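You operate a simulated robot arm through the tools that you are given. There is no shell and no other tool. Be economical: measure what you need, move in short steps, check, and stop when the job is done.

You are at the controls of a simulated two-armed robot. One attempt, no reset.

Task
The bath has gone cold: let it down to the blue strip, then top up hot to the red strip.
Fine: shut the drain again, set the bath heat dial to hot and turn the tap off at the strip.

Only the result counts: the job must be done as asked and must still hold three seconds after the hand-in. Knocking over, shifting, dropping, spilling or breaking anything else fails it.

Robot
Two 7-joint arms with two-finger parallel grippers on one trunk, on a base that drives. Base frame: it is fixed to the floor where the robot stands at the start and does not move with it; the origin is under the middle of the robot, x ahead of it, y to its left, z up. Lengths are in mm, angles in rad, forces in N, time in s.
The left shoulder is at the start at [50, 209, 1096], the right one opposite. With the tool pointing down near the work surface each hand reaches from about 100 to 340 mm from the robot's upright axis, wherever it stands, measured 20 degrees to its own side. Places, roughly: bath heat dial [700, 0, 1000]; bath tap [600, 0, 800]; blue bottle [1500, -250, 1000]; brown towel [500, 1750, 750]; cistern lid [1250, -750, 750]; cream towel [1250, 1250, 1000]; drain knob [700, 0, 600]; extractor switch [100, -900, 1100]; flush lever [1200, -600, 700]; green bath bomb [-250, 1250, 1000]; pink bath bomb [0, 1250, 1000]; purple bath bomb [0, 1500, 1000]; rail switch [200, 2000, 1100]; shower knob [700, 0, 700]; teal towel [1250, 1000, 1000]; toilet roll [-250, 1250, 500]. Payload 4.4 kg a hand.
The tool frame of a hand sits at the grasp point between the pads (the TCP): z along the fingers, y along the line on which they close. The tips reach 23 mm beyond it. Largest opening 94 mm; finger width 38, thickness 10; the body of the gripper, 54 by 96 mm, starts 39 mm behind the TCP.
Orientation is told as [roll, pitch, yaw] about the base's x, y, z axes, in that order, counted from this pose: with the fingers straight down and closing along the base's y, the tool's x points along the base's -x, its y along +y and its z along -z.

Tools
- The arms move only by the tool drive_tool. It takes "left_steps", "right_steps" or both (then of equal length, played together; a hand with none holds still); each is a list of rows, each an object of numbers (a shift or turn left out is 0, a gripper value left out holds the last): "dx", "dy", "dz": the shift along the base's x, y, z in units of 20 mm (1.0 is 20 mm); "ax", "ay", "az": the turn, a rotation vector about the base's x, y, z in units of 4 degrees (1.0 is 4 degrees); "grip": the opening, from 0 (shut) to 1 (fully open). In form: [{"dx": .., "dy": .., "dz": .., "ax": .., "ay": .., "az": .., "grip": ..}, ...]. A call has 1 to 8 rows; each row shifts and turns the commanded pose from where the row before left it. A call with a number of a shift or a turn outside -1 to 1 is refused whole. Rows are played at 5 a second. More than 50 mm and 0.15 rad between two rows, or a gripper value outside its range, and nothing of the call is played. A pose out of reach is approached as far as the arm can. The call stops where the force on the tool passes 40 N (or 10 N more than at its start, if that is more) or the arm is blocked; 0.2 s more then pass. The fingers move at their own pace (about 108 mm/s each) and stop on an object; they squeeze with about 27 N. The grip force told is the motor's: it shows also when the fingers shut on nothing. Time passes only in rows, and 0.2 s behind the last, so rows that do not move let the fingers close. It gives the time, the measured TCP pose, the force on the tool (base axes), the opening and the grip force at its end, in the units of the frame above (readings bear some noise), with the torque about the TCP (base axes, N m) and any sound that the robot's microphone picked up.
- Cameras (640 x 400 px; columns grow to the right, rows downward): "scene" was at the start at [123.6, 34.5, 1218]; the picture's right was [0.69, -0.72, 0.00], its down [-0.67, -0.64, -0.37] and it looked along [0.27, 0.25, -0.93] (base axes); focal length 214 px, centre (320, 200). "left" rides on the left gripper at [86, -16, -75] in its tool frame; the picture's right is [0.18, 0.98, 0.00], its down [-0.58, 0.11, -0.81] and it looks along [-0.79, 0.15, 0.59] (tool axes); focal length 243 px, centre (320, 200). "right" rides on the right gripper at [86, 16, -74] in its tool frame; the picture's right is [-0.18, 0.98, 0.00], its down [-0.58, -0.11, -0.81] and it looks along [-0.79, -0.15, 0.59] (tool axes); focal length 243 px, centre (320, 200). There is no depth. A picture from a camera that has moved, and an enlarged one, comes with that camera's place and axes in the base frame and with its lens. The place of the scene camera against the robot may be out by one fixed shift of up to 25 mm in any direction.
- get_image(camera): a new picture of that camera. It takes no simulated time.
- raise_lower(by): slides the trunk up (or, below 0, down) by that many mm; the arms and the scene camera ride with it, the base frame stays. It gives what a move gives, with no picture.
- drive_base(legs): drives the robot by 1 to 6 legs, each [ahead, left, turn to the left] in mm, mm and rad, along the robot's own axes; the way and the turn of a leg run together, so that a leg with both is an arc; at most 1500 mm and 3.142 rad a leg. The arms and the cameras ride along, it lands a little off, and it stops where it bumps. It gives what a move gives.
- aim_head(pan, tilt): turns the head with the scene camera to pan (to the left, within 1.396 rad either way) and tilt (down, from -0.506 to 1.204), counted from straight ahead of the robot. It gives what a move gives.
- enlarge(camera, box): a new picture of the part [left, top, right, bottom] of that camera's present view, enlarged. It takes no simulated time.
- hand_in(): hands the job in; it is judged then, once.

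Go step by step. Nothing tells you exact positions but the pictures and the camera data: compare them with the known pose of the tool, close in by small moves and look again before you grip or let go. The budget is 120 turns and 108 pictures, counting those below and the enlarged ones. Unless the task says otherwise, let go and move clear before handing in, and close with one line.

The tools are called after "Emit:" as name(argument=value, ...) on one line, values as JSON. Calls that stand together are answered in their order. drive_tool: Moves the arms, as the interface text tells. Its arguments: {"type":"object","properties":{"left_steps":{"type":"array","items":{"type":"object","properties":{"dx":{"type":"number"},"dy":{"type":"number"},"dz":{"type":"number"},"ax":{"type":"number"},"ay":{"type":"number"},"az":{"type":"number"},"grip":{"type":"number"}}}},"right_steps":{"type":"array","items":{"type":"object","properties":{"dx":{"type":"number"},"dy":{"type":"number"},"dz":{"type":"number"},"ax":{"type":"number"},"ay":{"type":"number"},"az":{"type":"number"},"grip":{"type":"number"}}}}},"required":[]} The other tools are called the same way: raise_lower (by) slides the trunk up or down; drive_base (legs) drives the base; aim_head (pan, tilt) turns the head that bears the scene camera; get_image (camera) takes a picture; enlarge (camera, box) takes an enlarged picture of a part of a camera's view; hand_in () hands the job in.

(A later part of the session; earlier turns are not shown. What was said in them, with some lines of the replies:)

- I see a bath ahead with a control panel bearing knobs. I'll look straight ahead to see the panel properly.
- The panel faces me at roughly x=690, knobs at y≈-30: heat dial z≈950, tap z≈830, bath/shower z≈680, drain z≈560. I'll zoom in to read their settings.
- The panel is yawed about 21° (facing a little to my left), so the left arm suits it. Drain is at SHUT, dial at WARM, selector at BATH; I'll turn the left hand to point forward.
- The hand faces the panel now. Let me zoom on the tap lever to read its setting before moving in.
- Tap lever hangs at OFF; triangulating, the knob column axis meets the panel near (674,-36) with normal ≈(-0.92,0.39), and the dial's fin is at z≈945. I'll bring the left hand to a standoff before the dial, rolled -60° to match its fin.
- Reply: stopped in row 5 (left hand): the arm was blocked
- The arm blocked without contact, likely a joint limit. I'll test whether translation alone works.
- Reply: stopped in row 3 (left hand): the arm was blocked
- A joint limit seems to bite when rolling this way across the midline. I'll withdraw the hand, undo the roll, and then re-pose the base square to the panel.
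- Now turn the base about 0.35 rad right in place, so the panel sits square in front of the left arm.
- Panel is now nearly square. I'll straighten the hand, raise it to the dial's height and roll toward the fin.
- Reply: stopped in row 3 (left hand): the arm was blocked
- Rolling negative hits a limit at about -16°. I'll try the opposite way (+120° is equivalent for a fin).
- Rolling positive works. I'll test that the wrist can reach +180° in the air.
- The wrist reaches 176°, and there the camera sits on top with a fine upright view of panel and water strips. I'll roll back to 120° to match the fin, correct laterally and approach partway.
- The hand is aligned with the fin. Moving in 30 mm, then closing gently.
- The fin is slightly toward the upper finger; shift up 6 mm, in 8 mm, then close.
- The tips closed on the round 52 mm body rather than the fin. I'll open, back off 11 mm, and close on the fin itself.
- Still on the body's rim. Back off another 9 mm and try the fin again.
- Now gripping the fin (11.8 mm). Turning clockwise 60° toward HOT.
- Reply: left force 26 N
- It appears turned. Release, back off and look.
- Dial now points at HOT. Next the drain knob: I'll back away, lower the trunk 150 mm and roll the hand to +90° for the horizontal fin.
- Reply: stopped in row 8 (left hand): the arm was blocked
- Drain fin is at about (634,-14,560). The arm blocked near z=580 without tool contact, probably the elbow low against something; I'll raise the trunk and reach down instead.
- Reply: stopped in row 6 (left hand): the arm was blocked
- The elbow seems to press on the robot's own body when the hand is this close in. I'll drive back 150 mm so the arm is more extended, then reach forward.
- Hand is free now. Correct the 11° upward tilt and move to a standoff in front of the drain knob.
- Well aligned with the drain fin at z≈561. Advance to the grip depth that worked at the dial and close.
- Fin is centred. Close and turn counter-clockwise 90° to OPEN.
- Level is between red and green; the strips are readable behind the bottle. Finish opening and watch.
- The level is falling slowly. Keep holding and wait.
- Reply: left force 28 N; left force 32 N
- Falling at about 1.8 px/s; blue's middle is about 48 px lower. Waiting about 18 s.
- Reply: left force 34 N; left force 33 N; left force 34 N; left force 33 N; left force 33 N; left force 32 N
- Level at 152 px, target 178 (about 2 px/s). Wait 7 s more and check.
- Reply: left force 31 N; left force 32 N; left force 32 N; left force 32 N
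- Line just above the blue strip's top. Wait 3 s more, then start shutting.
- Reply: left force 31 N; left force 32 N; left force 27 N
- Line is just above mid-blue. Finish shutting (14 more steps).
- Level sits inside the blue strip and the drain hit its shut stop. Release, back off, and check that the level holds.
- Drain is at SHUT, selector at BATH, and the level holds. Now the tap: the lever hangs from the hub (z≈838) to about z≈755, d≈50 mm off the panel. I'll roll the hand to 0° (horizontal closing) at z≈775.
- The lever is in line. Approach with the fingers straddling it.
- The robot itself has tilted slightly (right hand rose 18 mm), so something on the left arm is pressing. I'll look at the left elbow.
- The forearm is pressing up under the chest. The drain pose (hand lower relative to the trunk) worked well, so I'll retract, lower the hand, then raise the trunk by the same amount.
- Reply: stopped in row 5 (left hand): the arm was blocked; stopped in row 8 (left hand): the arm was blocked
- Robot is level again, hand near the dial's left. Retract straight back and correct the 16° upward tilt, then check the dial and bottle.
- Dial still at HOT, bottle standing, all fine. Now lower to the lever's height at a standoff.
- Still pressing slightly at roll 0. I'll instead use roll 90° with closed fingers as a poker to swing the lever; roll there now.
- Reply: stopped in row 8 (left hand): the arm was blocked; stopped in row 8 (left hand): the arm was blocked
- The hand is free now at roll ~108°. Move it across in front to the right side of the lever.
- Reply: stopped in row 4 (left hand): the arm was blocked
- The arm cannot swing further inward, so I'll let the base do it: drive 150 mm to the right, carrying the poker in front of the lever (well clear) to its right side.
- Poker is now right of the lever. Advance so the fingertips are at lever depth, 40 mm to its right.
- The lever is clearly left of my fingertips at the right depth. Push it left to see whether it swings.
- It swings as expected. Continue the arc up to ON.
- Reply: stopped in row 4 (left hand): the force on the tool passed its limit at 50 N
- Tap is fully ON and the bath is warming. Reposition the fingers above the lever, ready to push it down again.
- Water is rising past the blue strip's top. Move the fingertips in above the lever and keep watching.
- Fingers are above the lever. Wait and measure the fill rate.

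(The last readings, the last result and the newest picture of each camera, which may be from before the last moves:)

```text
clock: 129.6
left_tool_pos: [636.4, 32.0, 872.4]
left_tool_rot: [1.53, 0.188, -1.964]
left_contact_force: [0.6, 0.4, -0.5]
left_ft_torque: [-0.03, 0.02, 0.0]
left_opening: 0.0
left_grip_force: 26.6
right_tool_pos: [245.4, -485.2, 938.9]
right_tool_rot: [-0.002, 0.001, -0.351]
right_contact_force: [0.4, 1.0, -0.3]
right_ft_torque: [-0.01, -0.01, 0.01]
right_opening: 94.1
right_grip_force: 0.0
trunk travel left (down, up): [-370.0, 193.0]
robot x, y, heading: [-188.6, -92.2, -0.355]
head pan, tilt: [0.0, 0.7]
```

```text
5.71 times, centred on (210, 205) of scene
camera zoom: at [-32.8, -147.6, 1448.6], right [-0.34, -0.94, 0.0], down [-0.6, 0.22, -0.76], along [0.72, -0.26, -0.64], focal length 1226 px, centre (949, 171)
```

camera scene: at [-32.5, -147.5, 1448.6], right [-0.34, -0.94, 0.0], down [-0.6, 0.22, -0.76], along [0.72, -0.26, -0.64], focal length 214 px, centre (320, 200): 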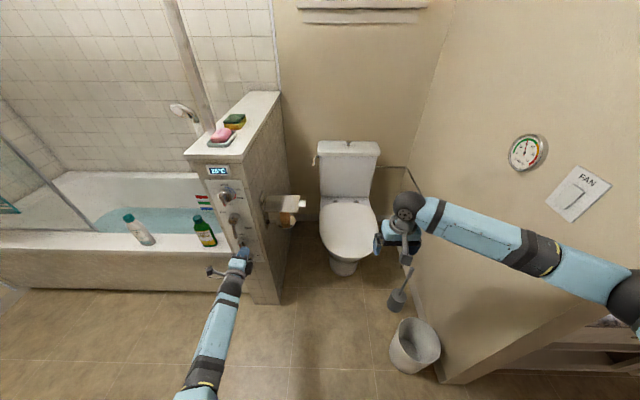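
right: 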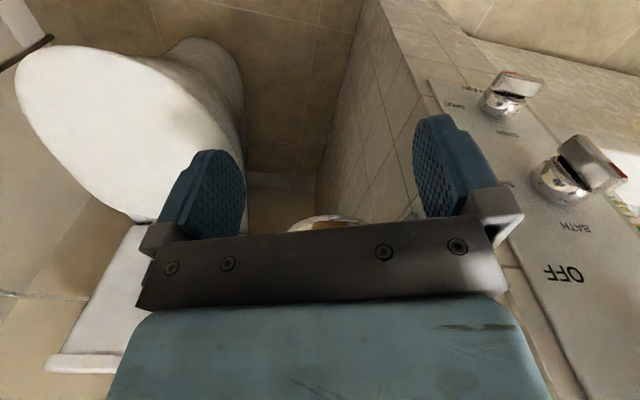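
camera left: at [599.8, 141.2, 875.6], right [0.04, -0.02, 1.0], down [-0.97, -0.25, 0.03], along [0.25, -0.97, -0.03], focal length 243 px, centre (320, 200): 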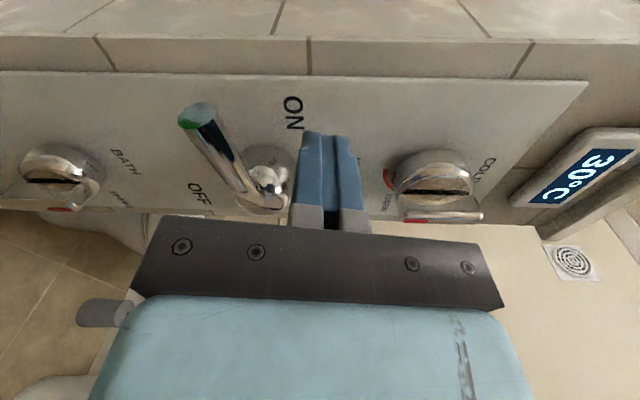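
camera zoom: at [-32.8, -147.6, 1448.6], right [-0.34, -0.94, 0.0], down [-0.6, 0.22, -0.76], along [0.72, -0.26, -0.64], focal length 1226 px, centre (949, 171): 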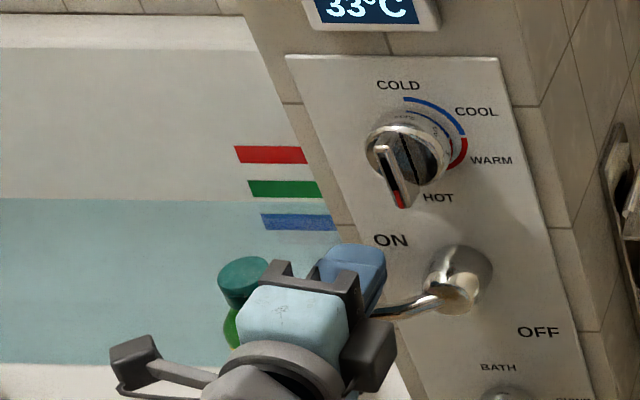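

Rising ≈3 px/s; red's middle is 45 px up. Wait about 9 s then check.

Emit:
drive_tool(left_steps=[{}, {}, {}, {}, {}, {}, {}, {}])

Emit:
drive_tool(left_steps=[{}, {}, {}, {}, {}, {}, {}, {}])

Emit:
drive_tool(left_steps=[{}, {}, {}, {}, {}, {}, {}, {}])

Emit:
drive_tool(left_steps=[{}, {}, {}, {}, {}, {}, {}, {}])

Emit:
drive_tool(left_steps=[{"dz": -0.4}, {"dz": -0.3}, {}, {}])

Emit:
enlarge(camera="scene", box=[180, 170, 240, 240])

```text
clock: 131.4
left_tool_pos: [636.3, 32.5, 871.1]
left_tool_rot: [1.53, 0.189, -1.963]
left_contact_force: [-0.1, -0.2, 0.9]
left_ft_torque: [0.0, 0.01, 0.01]
left_opening: 0.2
left_grip_force: 27.2
right_tool_pos: [246.5, -485.9, 939.8]
right_tool_rot: [-0.001, 0.001, -0.35]
right_contact_force: [-0.3, -0.1, -0.3]
right_ft_torque: [0.01, 0.02, 0.02]
right_opening: 93.9
right_grip_force: 0.1
trunk travel left (down, up): [-370.0, 193.0]
robot x, y, heading: [-189.1, -90.0, -0.346]
head pan, tilt: [0.0, 0.7]
```

```text
clock: 133.2
left_tool_pos: [636.9, 31.3, 873.1]
left_tool_rot: [1.533, 0.189, -1.965]
left_contact_force: [-0.1, 0.5, 0.2]
left_ft_torque: [-0.02, 0.02, 0.03]
left_opening: 0.0
left_grip_force: 26.9
right_tool_pos: [246.2, -484.7, 939.9]
right_tool_rot: [0.0, 0.001, -0.351]
right_contact_force: [0.4, 0.1, -0.3]
right_ft_torque: [-0.02, 0.02, -0.03]
right_opening: 94.2
right_grip_force: 0.0
trunk travel left (down, up): [-370.0, 193.0]
robot x, y, heading: [-188.3, -89.9, -0.346]
head pan, tilt: [0.0, 0.7]
```

```text
clock: 135.0
left_tool_pos: [636.3, 32.4, 871.6]
left_tool_rot: [1.531, 0.188, -1.964]
left_contact_force: [0.1, 0.0, -0.3]
left_ft_torque: [-0.03, 0.02, -0.05]
left_opening: 0.2
left_grip_force: 26.9
right_tool_pos: [246.9, -486.1, 939.5]
right_tool_rot: [0.0, 0.001, -0.35]
right_contact_force: [0.5, -0.3, -0.1]
right_ft_torque: [0.03, 0.0, 0.01]
right_opening: 94.2
right_grip_force: 0.0
trunk travel left (down, up): [-370.0, 193.0]
robot x, y, heading: [-193.3, -92.7, -0.354]
head pan, tilt: [0.0, 0.7]
```

```text
clock: 136.8
left_tool_pos: [635.3, 33.0, 871.4]
left_tool_rot: [1.531, 0.189, -1.964]
left_contact_force: [-0.4, -0.1, -0.7]
left_ft_torque: [0.02, 0.01, 0.01]
left_opening: 0.0
left_grip_force: 26.8
right_tool_pos: [246.2, -485.8, 939.4]
right_tool_rot: [0.0, 0.0, -0.351]
right_contact_force: [0.2, -0.4, -0.1]
right_ft_torque: [-0.02, 0.01, 0.0]
right_opening: 93.8
right_grip_force: 0.1
trunk travel left (down, up): [-370.0, 193.0]
robot x, y, heading: [-189.8, -91.4, -0.353]
head pan, tilt: [0.0, 0.7]
```

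```text
clock: 137.8
left_tool_pos: [636.2, 32.2, 856.4]
left_tool_rot: [1.531, 0.187, -1.963]
left_contact_force: [-0.1, -0.5, -0.4]
left_ft_torque: [-0.02, -0.01, 0.0]
left_opening: 0.0
left_grip_force: 27.0
right_tool_pos: [247.7, -485.3, 938.7]
right_tool_rot: [-0.002, -0.001, -0.351]
right_contact_force: [-0.7, 0.3, 0.4]
right_ft_torque: [0.0, 0.02, 0.02]
right_opening: 94.1
right_grip_force: 0.1
trunk travel left (down, up): [-370.0, 193.0]
robot x, y, heading: [-190.7, -94.0, -0.346]
head pan, tilt: [0.0, 0.7]
```

```text
5.71 times, centred on (210, 205) of scene
camera zoom: at [-32.8, -147.6, 1448.6], right [-0.34, -0.94, 0.0], down [-0.6, 0.22, -0.76], along [0.72, -0.26, -0.64], focal length 1226 px, centre (949, 171)
```

zoom: 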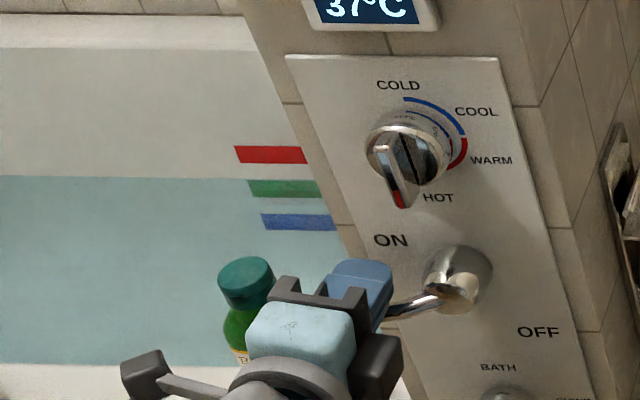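

Line at 178, target 155, at 2.7 px/s. Wait 5.4 s, check, then close.

Emit:
drive_tool(left_steps=[{}, {}, {}, {}, {}, {}, {}, {}])

Emit:
drive_tool(left_steps=[{}, {}, {}, {}, {}, {}, {}, {}])

Emit:
drive_tool(left_steps=[{}, {}, {}, {}, {}, {}, {}, {}])

Emit:
enlarge(camera="scene", box=[190, 180, 230, 210])

```text
clock: 139.6
left_tool_pos: [637.0, 32.3, 857.0]
left_tool_rot: [1.531, 0.188, -1.962]
left_contact_force: [-0.5, -0.2, 0.4]
left_ft_torque: [-0.02, 0.02, -0.04]
left_opening: 0.1
left_grip_force: 26.6
right_tool_pos: [247.1, -485.3, 939.3]
right_tool_rot: [0.0, 0.0, -0.351]
right_contact_force: [0.5, -0.1, 0.9]
right_ft_torque: [0.0, 0.01, 0.05]
right_opening: 94.2
right_grip_force: 0.0
trunk travel left (down, up): [-370.0, 193.0]
robot x, y, heading: [-192.9, -92.7, -0.351]
head pan, tilt: [0.0, 0.7]
```

```text
clock: 141.4
left_tool_pos: [636.5, 32.4, 858.0]
left_tool_rot: [1.531, 0.188, -1.964]
left_contact_force: [0.6, -0.2, 0.1]
left_ft_torque: [0.02, 0.0, 0.0]
left_opening: 0.0
left_grip_force: 27.1
right_tool_pos: [247.1, -486.1, 939.4]
right_tool_rot: [0.0, 0.001, -0.35]
right_contact_force: [0.4, 1.2, 0.2]
right_ft_torque: [-0.02, -0.01, 0.05]
right_opening: 93.8
right_grip_force: 0.0
trunk travel left (down, up): [-370.0, 193.0]
robot x, y, heading: [-193.0, -91.1, -0.35]
head pan, tilt: [0.0, 0.7]
```

```text
clock: 143.2
left_tool_pos: [635.9, 31.9, 858.8]
left_tool_rot: [1.53, 0.186, -1.963]
left_contact_force: [-0.4, -0.2, -0.3]
left_ft_torque: [-0.02, 0.06, -0.01]
left_opening: 0.0
left_grip_force: 26.7
right_tool_pos: [246.9, -485.1, 939.2]
right_tool_rot: [-0.001, 0.002, -0.351]
right_contact_force: [-0.3, 0.8, 0.1]
right_ft_torque: [0.0, -0.01, 0.04]
right_opening: 93.9
right_grip_force: 0.1
trunk travel left (down, up): [-370.0, 193.0]
robot x, y, heading: [-191.2, -90.1, -0.352]
head pan, tilt: [0.0, 0.7]
```

```text
13.33 times, centred on (210, 195) of scene
camera zoom: at [-32.8, -147.6, 1448.6], right [-0.34, -0.94, 0.0], down [-0.6, 0.22, -0.76], along [0.72, -0.26, -0.64], focal length 2860 px, centre (1787, 267)
```

zoom: 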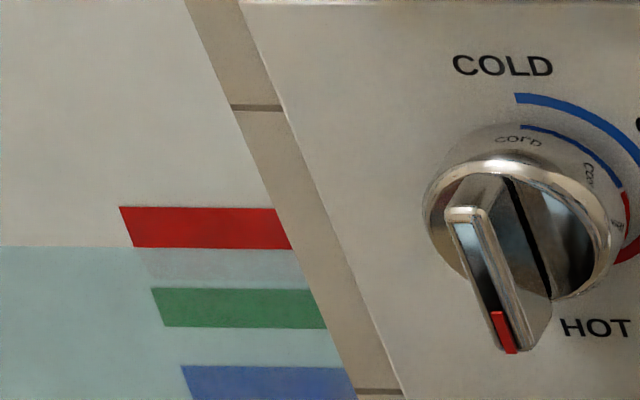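

Line is at red's lower edge; 1.6 s more and then push the lever down to OFF.

Emit:
drive_tool(left_steps=[{}, {}, {}, {}, {}, {}, {}])

Emit:
drive_tool(left_steps=[{"dz": -0.65, "dx": 0.02, "dy": 0.05}, {"dz": -0.7, "dx": 0.04, "dy": 0.09}, {"dz": -0.65}, {"dz": -0.65}, {"dx": -0.12, "dy": -0.28, "dz": -0.85}, {"dx": -0.27, "dy": -0.64, "dz": -0.5}, {"dx": -0.2, "dy": -0.46, "dz": -0.3}, {"dx": -0.16, "dy": -0.37}])

Emit:
get_image(camera="left")

Emit:
enlarge(camera="scene", box=[190, 180, 230, 210])

```text
clock: 144.8
left_tool_pos: [636.3, 31.0, 858.3]
left_tool_rot: [1.531, 0.188, -1.964]
left_contact_force: [0.8, 0.1, 0.2]
left_ft_torque: [0.01, -0.01, -0.01]
left_opening: 0.2
left_grip_force: 27.1
right_tool_pos: [246.2, -485.5, 939.9]
right_tool_rot: [0.0, 0.0, -0.351]
right_contact_force: [-0.1, -0.2, 0.1]
right_ft_torque: [-0.02, -0.01, 0.05]
right_opening: 93.9
right_grip_force: 0.1
trunk travel left (down, up): [-370.0, 193.0]
robot x, y, heading: [-190.3, -94.5, -0.355]
head pan, tilt: [0.0, 0.7]
```

```text
clock: 146.6
left_tool_pos: [627.4, 13.3, 775.5]
left_tool_rot: [1.533, 0.193, -1.946]
left_contact_force: [1.5, 8.0, -1.1]
left_ft_torque: [-0.02, 0.02, 0.06]
left_opening: 0.1
left_grip_force: 27.1
right_tool_pos: [248.4, -485.8, 938.8]
right_tool_rot: [0.001, 0.001, -0.347]
right_contact_force: [0.8, -1.1, 0.0]
right_ft_torque: [-0.01, -0.02, 0.02]
right_opening: 94.0
right_grip_force: 0.1
trunk travel left (down, up): [-370.0, 193.0]
robot x, y, heading: [-188.6, -91.2, -0.351]
head pan, tilt: [0.0, 0.7]
stopped in row 8 (left hand): the force on the tool passed its limit at 46 N (the readings are from after the stop); the commanded pose is now the measured one
```

```text
24 pictures are left
camera left: at [589.8, 122.0, 778.9], right [0.03, -0.02, 1.0], down [-0.96, -0.26, 0.03], along [0.26, -0.96, -0.03], focal length 243 px, centre (320, 200)
```

left: 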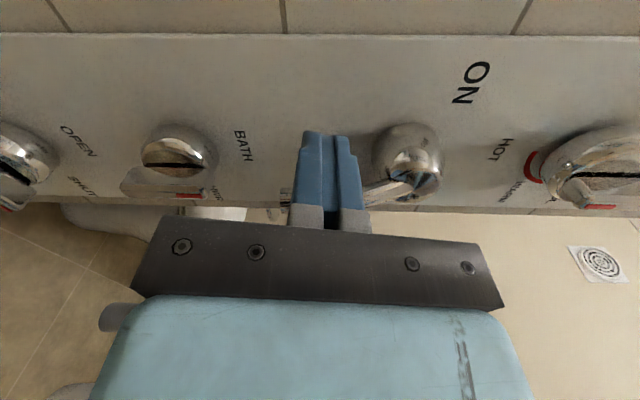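

```text
13.33 times, centred on (210, 195) of scene
camera zoom: at [-32.3, -147.5, 1448.4], right [-0.34, -0.94, 0.0], down [-0.61, 0.22, -0.76], along [0.72, -0.26, -0.64], focal length 2860 px, centre (1787, 267)
```

zoom: 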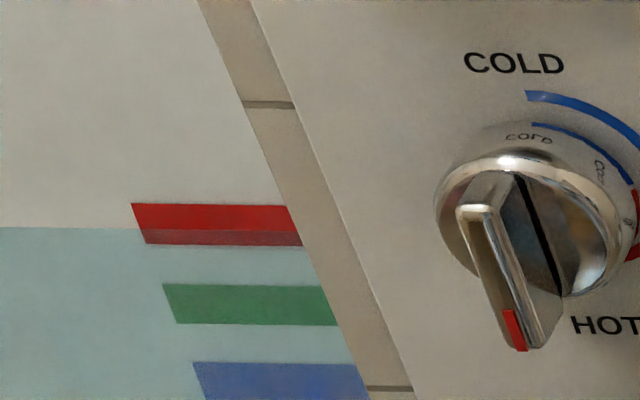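

Level stopped inside the red strip and the lever hit its OFF stop. Retreat straight back and verify everything.

Emit:
drive_tool(left_steps=[{"dx": 0.03, "dy": 0.1}, {"dx": -0.92, "dy": 0.39}, {"dx": -0.92, "dy": 0.39}, {"dx": -0.92, "dy": 0.39}, {"dx": -0.92, "dy": 0.39}, {"dx": -0.92, "dy": 0.39}])

Emit:
enlarge(camera="scene", box=[190, 180, 230, 210])

Emit:
enlarge(camera="scene", box=[190, 160, 270, 280])

Emit:
get_image(camera="left")

```text
clock: 148.0
left_tool_pos: [536.0, 54.7, 775.7]
left_tool_rot: [1.535, 0.19, -1.952]
left_contact_force: [0.2, -0.6, -0.3]
left_ft_torque: [0.03, 0.01, 0.0]
left_opening: 0.1
left_grip_force: 26.8
right_tool_pos: [247.3, -483.2, 939.6]
right_tool_rot: [0.001, 0.0, -0.347]
right_contact_force: [-0.6, 0.0, -0.8]
right_ft_torque: [-0.02, 0.02, 0.0]
right_opening: 94.0
right_grip_force: 0.0
trunk travel left (down, up): [-370.0, 193.0]
robot x, y, heading: [-188.4, -93.5, -0.35]
head pan, tilt: [0.0, 0.7]
```

```text
13.33 times, centred on (210, 195) of scene
camera zoom: at [-32.8, -146.4, 1448.7], right [-0.34, -0.94, 0.0], down [-0.61, 0.22, -0.77], along [0.72, -0.26, -0.64], focal length 2860 px, centre (1787, 267)
```

zoom: 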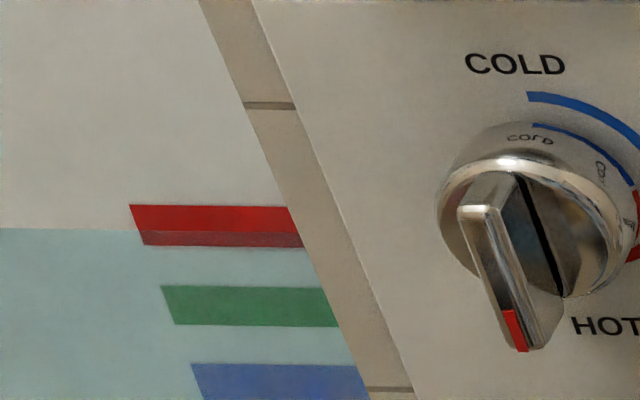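

```text
3.33 times, centred on (230, 220) of scene
camera zoom: at [-32.8, -146.4, 1448.7], right [-0.34, -0.94, 0.0], down [-0.61, 0.22, -0.77], along [0.72, -0.26, -0.64], focal length 715 px, centre (620, 133)
```

zoom: 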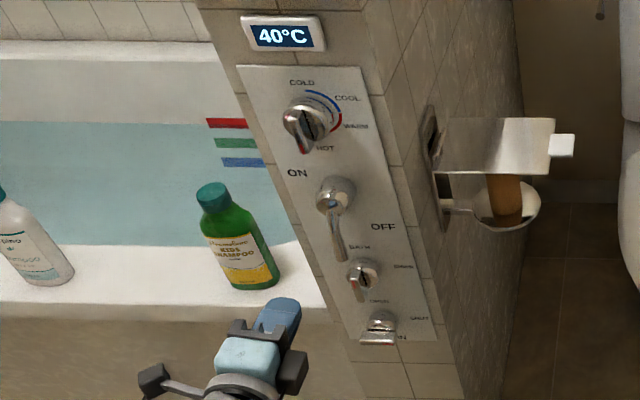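

```text
20 pictures are left
camera left: at [498.0, 161.5, 779.6], right [0.03, -0.02, 1.0], down [-0.97, -0.26, 0.03], along [0.26, -0.97, -0.03], focal length 243 px, centre (320, 200)
```

left: 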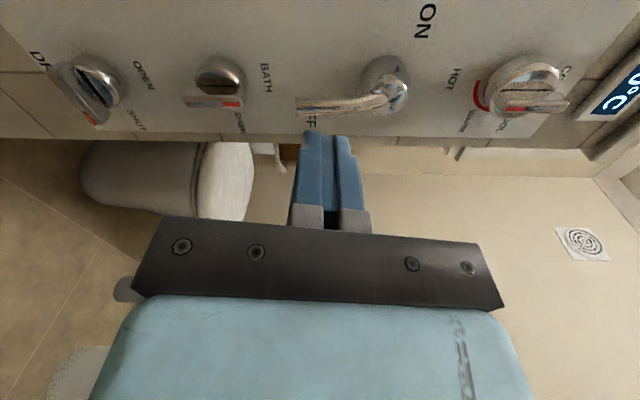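

All settings look right and it reads 40 °C. Wait a few seconds and confirm the level is steady.

Emit:
drive_tool(left_steps=[{}, {}, {}, {}, {}, {}, {}, {}])

Emit:
drive_tool(left_steps=[{}, {}, {}, {}, {}, {}, {}, {}])

Emit:
drive_tool(left_steps=[{}, {}, {}, {}, {}, {}, {}, {}])

Emit:
enlarge(camera="scene", box=[190, 180, 230, 210])

```text
clock: 149.8
left_tool_pos: [535.2, 53.8, 775.9]
left_tool_rot: [1.533, 0.19, -1.95]
left_contact_force: [-0.5, -0.5, -0.1]
left_ft_torque: [-0.02, -0.01, 0.02]
left_opening: 0.0
left_grip_force: 26.8
right_tool_pos: [247.9, -485.1, 940.3]
right_tool_rot: [0.0, 0.001, -0.347]
right_contact_force: [-0.2, 1.1, -0.9]
right_ft_torque: [-0.02, 0.01, 0.03]
right_opening: 93.9
right_grip_force: 0.1
trunk travel left (down, up): [-370.0, 193.0]
robot x, y, heading: [-187.9, -90.5, -0.348]
head pan, tilt: [0.0, 0.7]
```

```text
clock: 151.6
left_tool_pos: [536.7, 53.5, 776.0]
left_tool_rot: [1.533, 0.192, -1.95]
left_contact_force: [-0.1, 0.1, -0.9]
left_ft_torque: [0.0, -0.02, -0.03]
left_opening: 0.0
left_grip_force: 27.0
right_tool_pos: [248.0, -484.1, 939.2]
right_tool_rot: [-0.001, 0.001, -0.347]
right_contact_force: [-0.8, -0.6, 0.3]
right_ft_torque: [-0.05, -0.04, 0.0]
right_opening: 94.0
right_grip_force: 0.2
trunk travel left (down, up): [-370.0, 193.0]
robot x, y, heading: [-191.0, -90.8, -0.348]
head pan, tilt: [0.0, 0.7]
```

```text
clock: 153.4
left_tool_pos: [534.9, 53.1, 775.8]
left_tool_rot: [1.535, 0.19, -1.949]
left_contact_force: [0.1, -0.1, -0.4]
left_ft_torque: [-0.01, 0.01, -0.01]
left_opening: 0.2
left_grip_force: 27.2
right_tool_pos: [248.7, -483.6, 939.7]
right_tool_rot: [-0.001, 0.0, -0.346]
right_contact_force: [0.5, 0.1, -0.5]
right_ft_torque: [0.02, 0.02, 0.01]
right_opening: 94.2
right_grip_force: 0.1
trunk travel left (down, up): [-370.0, 193.0]
robot x, y, heading: [-191.5, -91.9, -0.345]
head pan, tilt: [0.0, 0.7]
```

```text
13.33 times, centred on (210, 195) of scene
camera zoom: at [-32.3, -146.6, 1448.6], right [-0.34, -0.94, 0.0], down [-0.61, 0.22, -0.76], along [0.72, -0.26, -0.64], focal length 2860 px, centre (1787, 267)
```

zoom: 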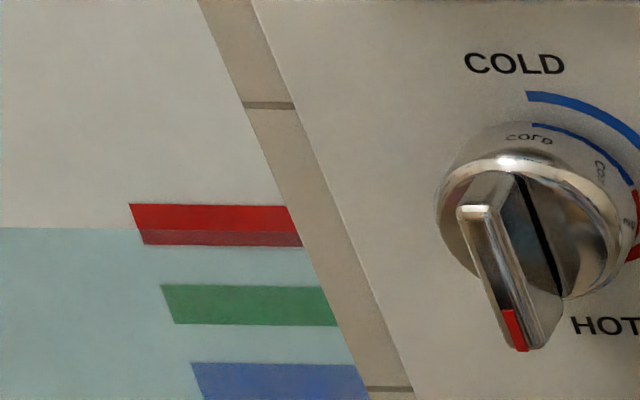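

The level is steady in the red strip, the tap is off, the drain is shut, the dial is at HOT and the hand is clear, so I'm handing in.

Emit:
hand_in()

```text
The job is handed in.
```

I let the bath down to the blue strip, shut the drain, set the heat dial to hot, topped up to the red strip and turned the tap off. The water now reads 40 °C, and the level held steady in the red strip for the last few seconds before I handed in.
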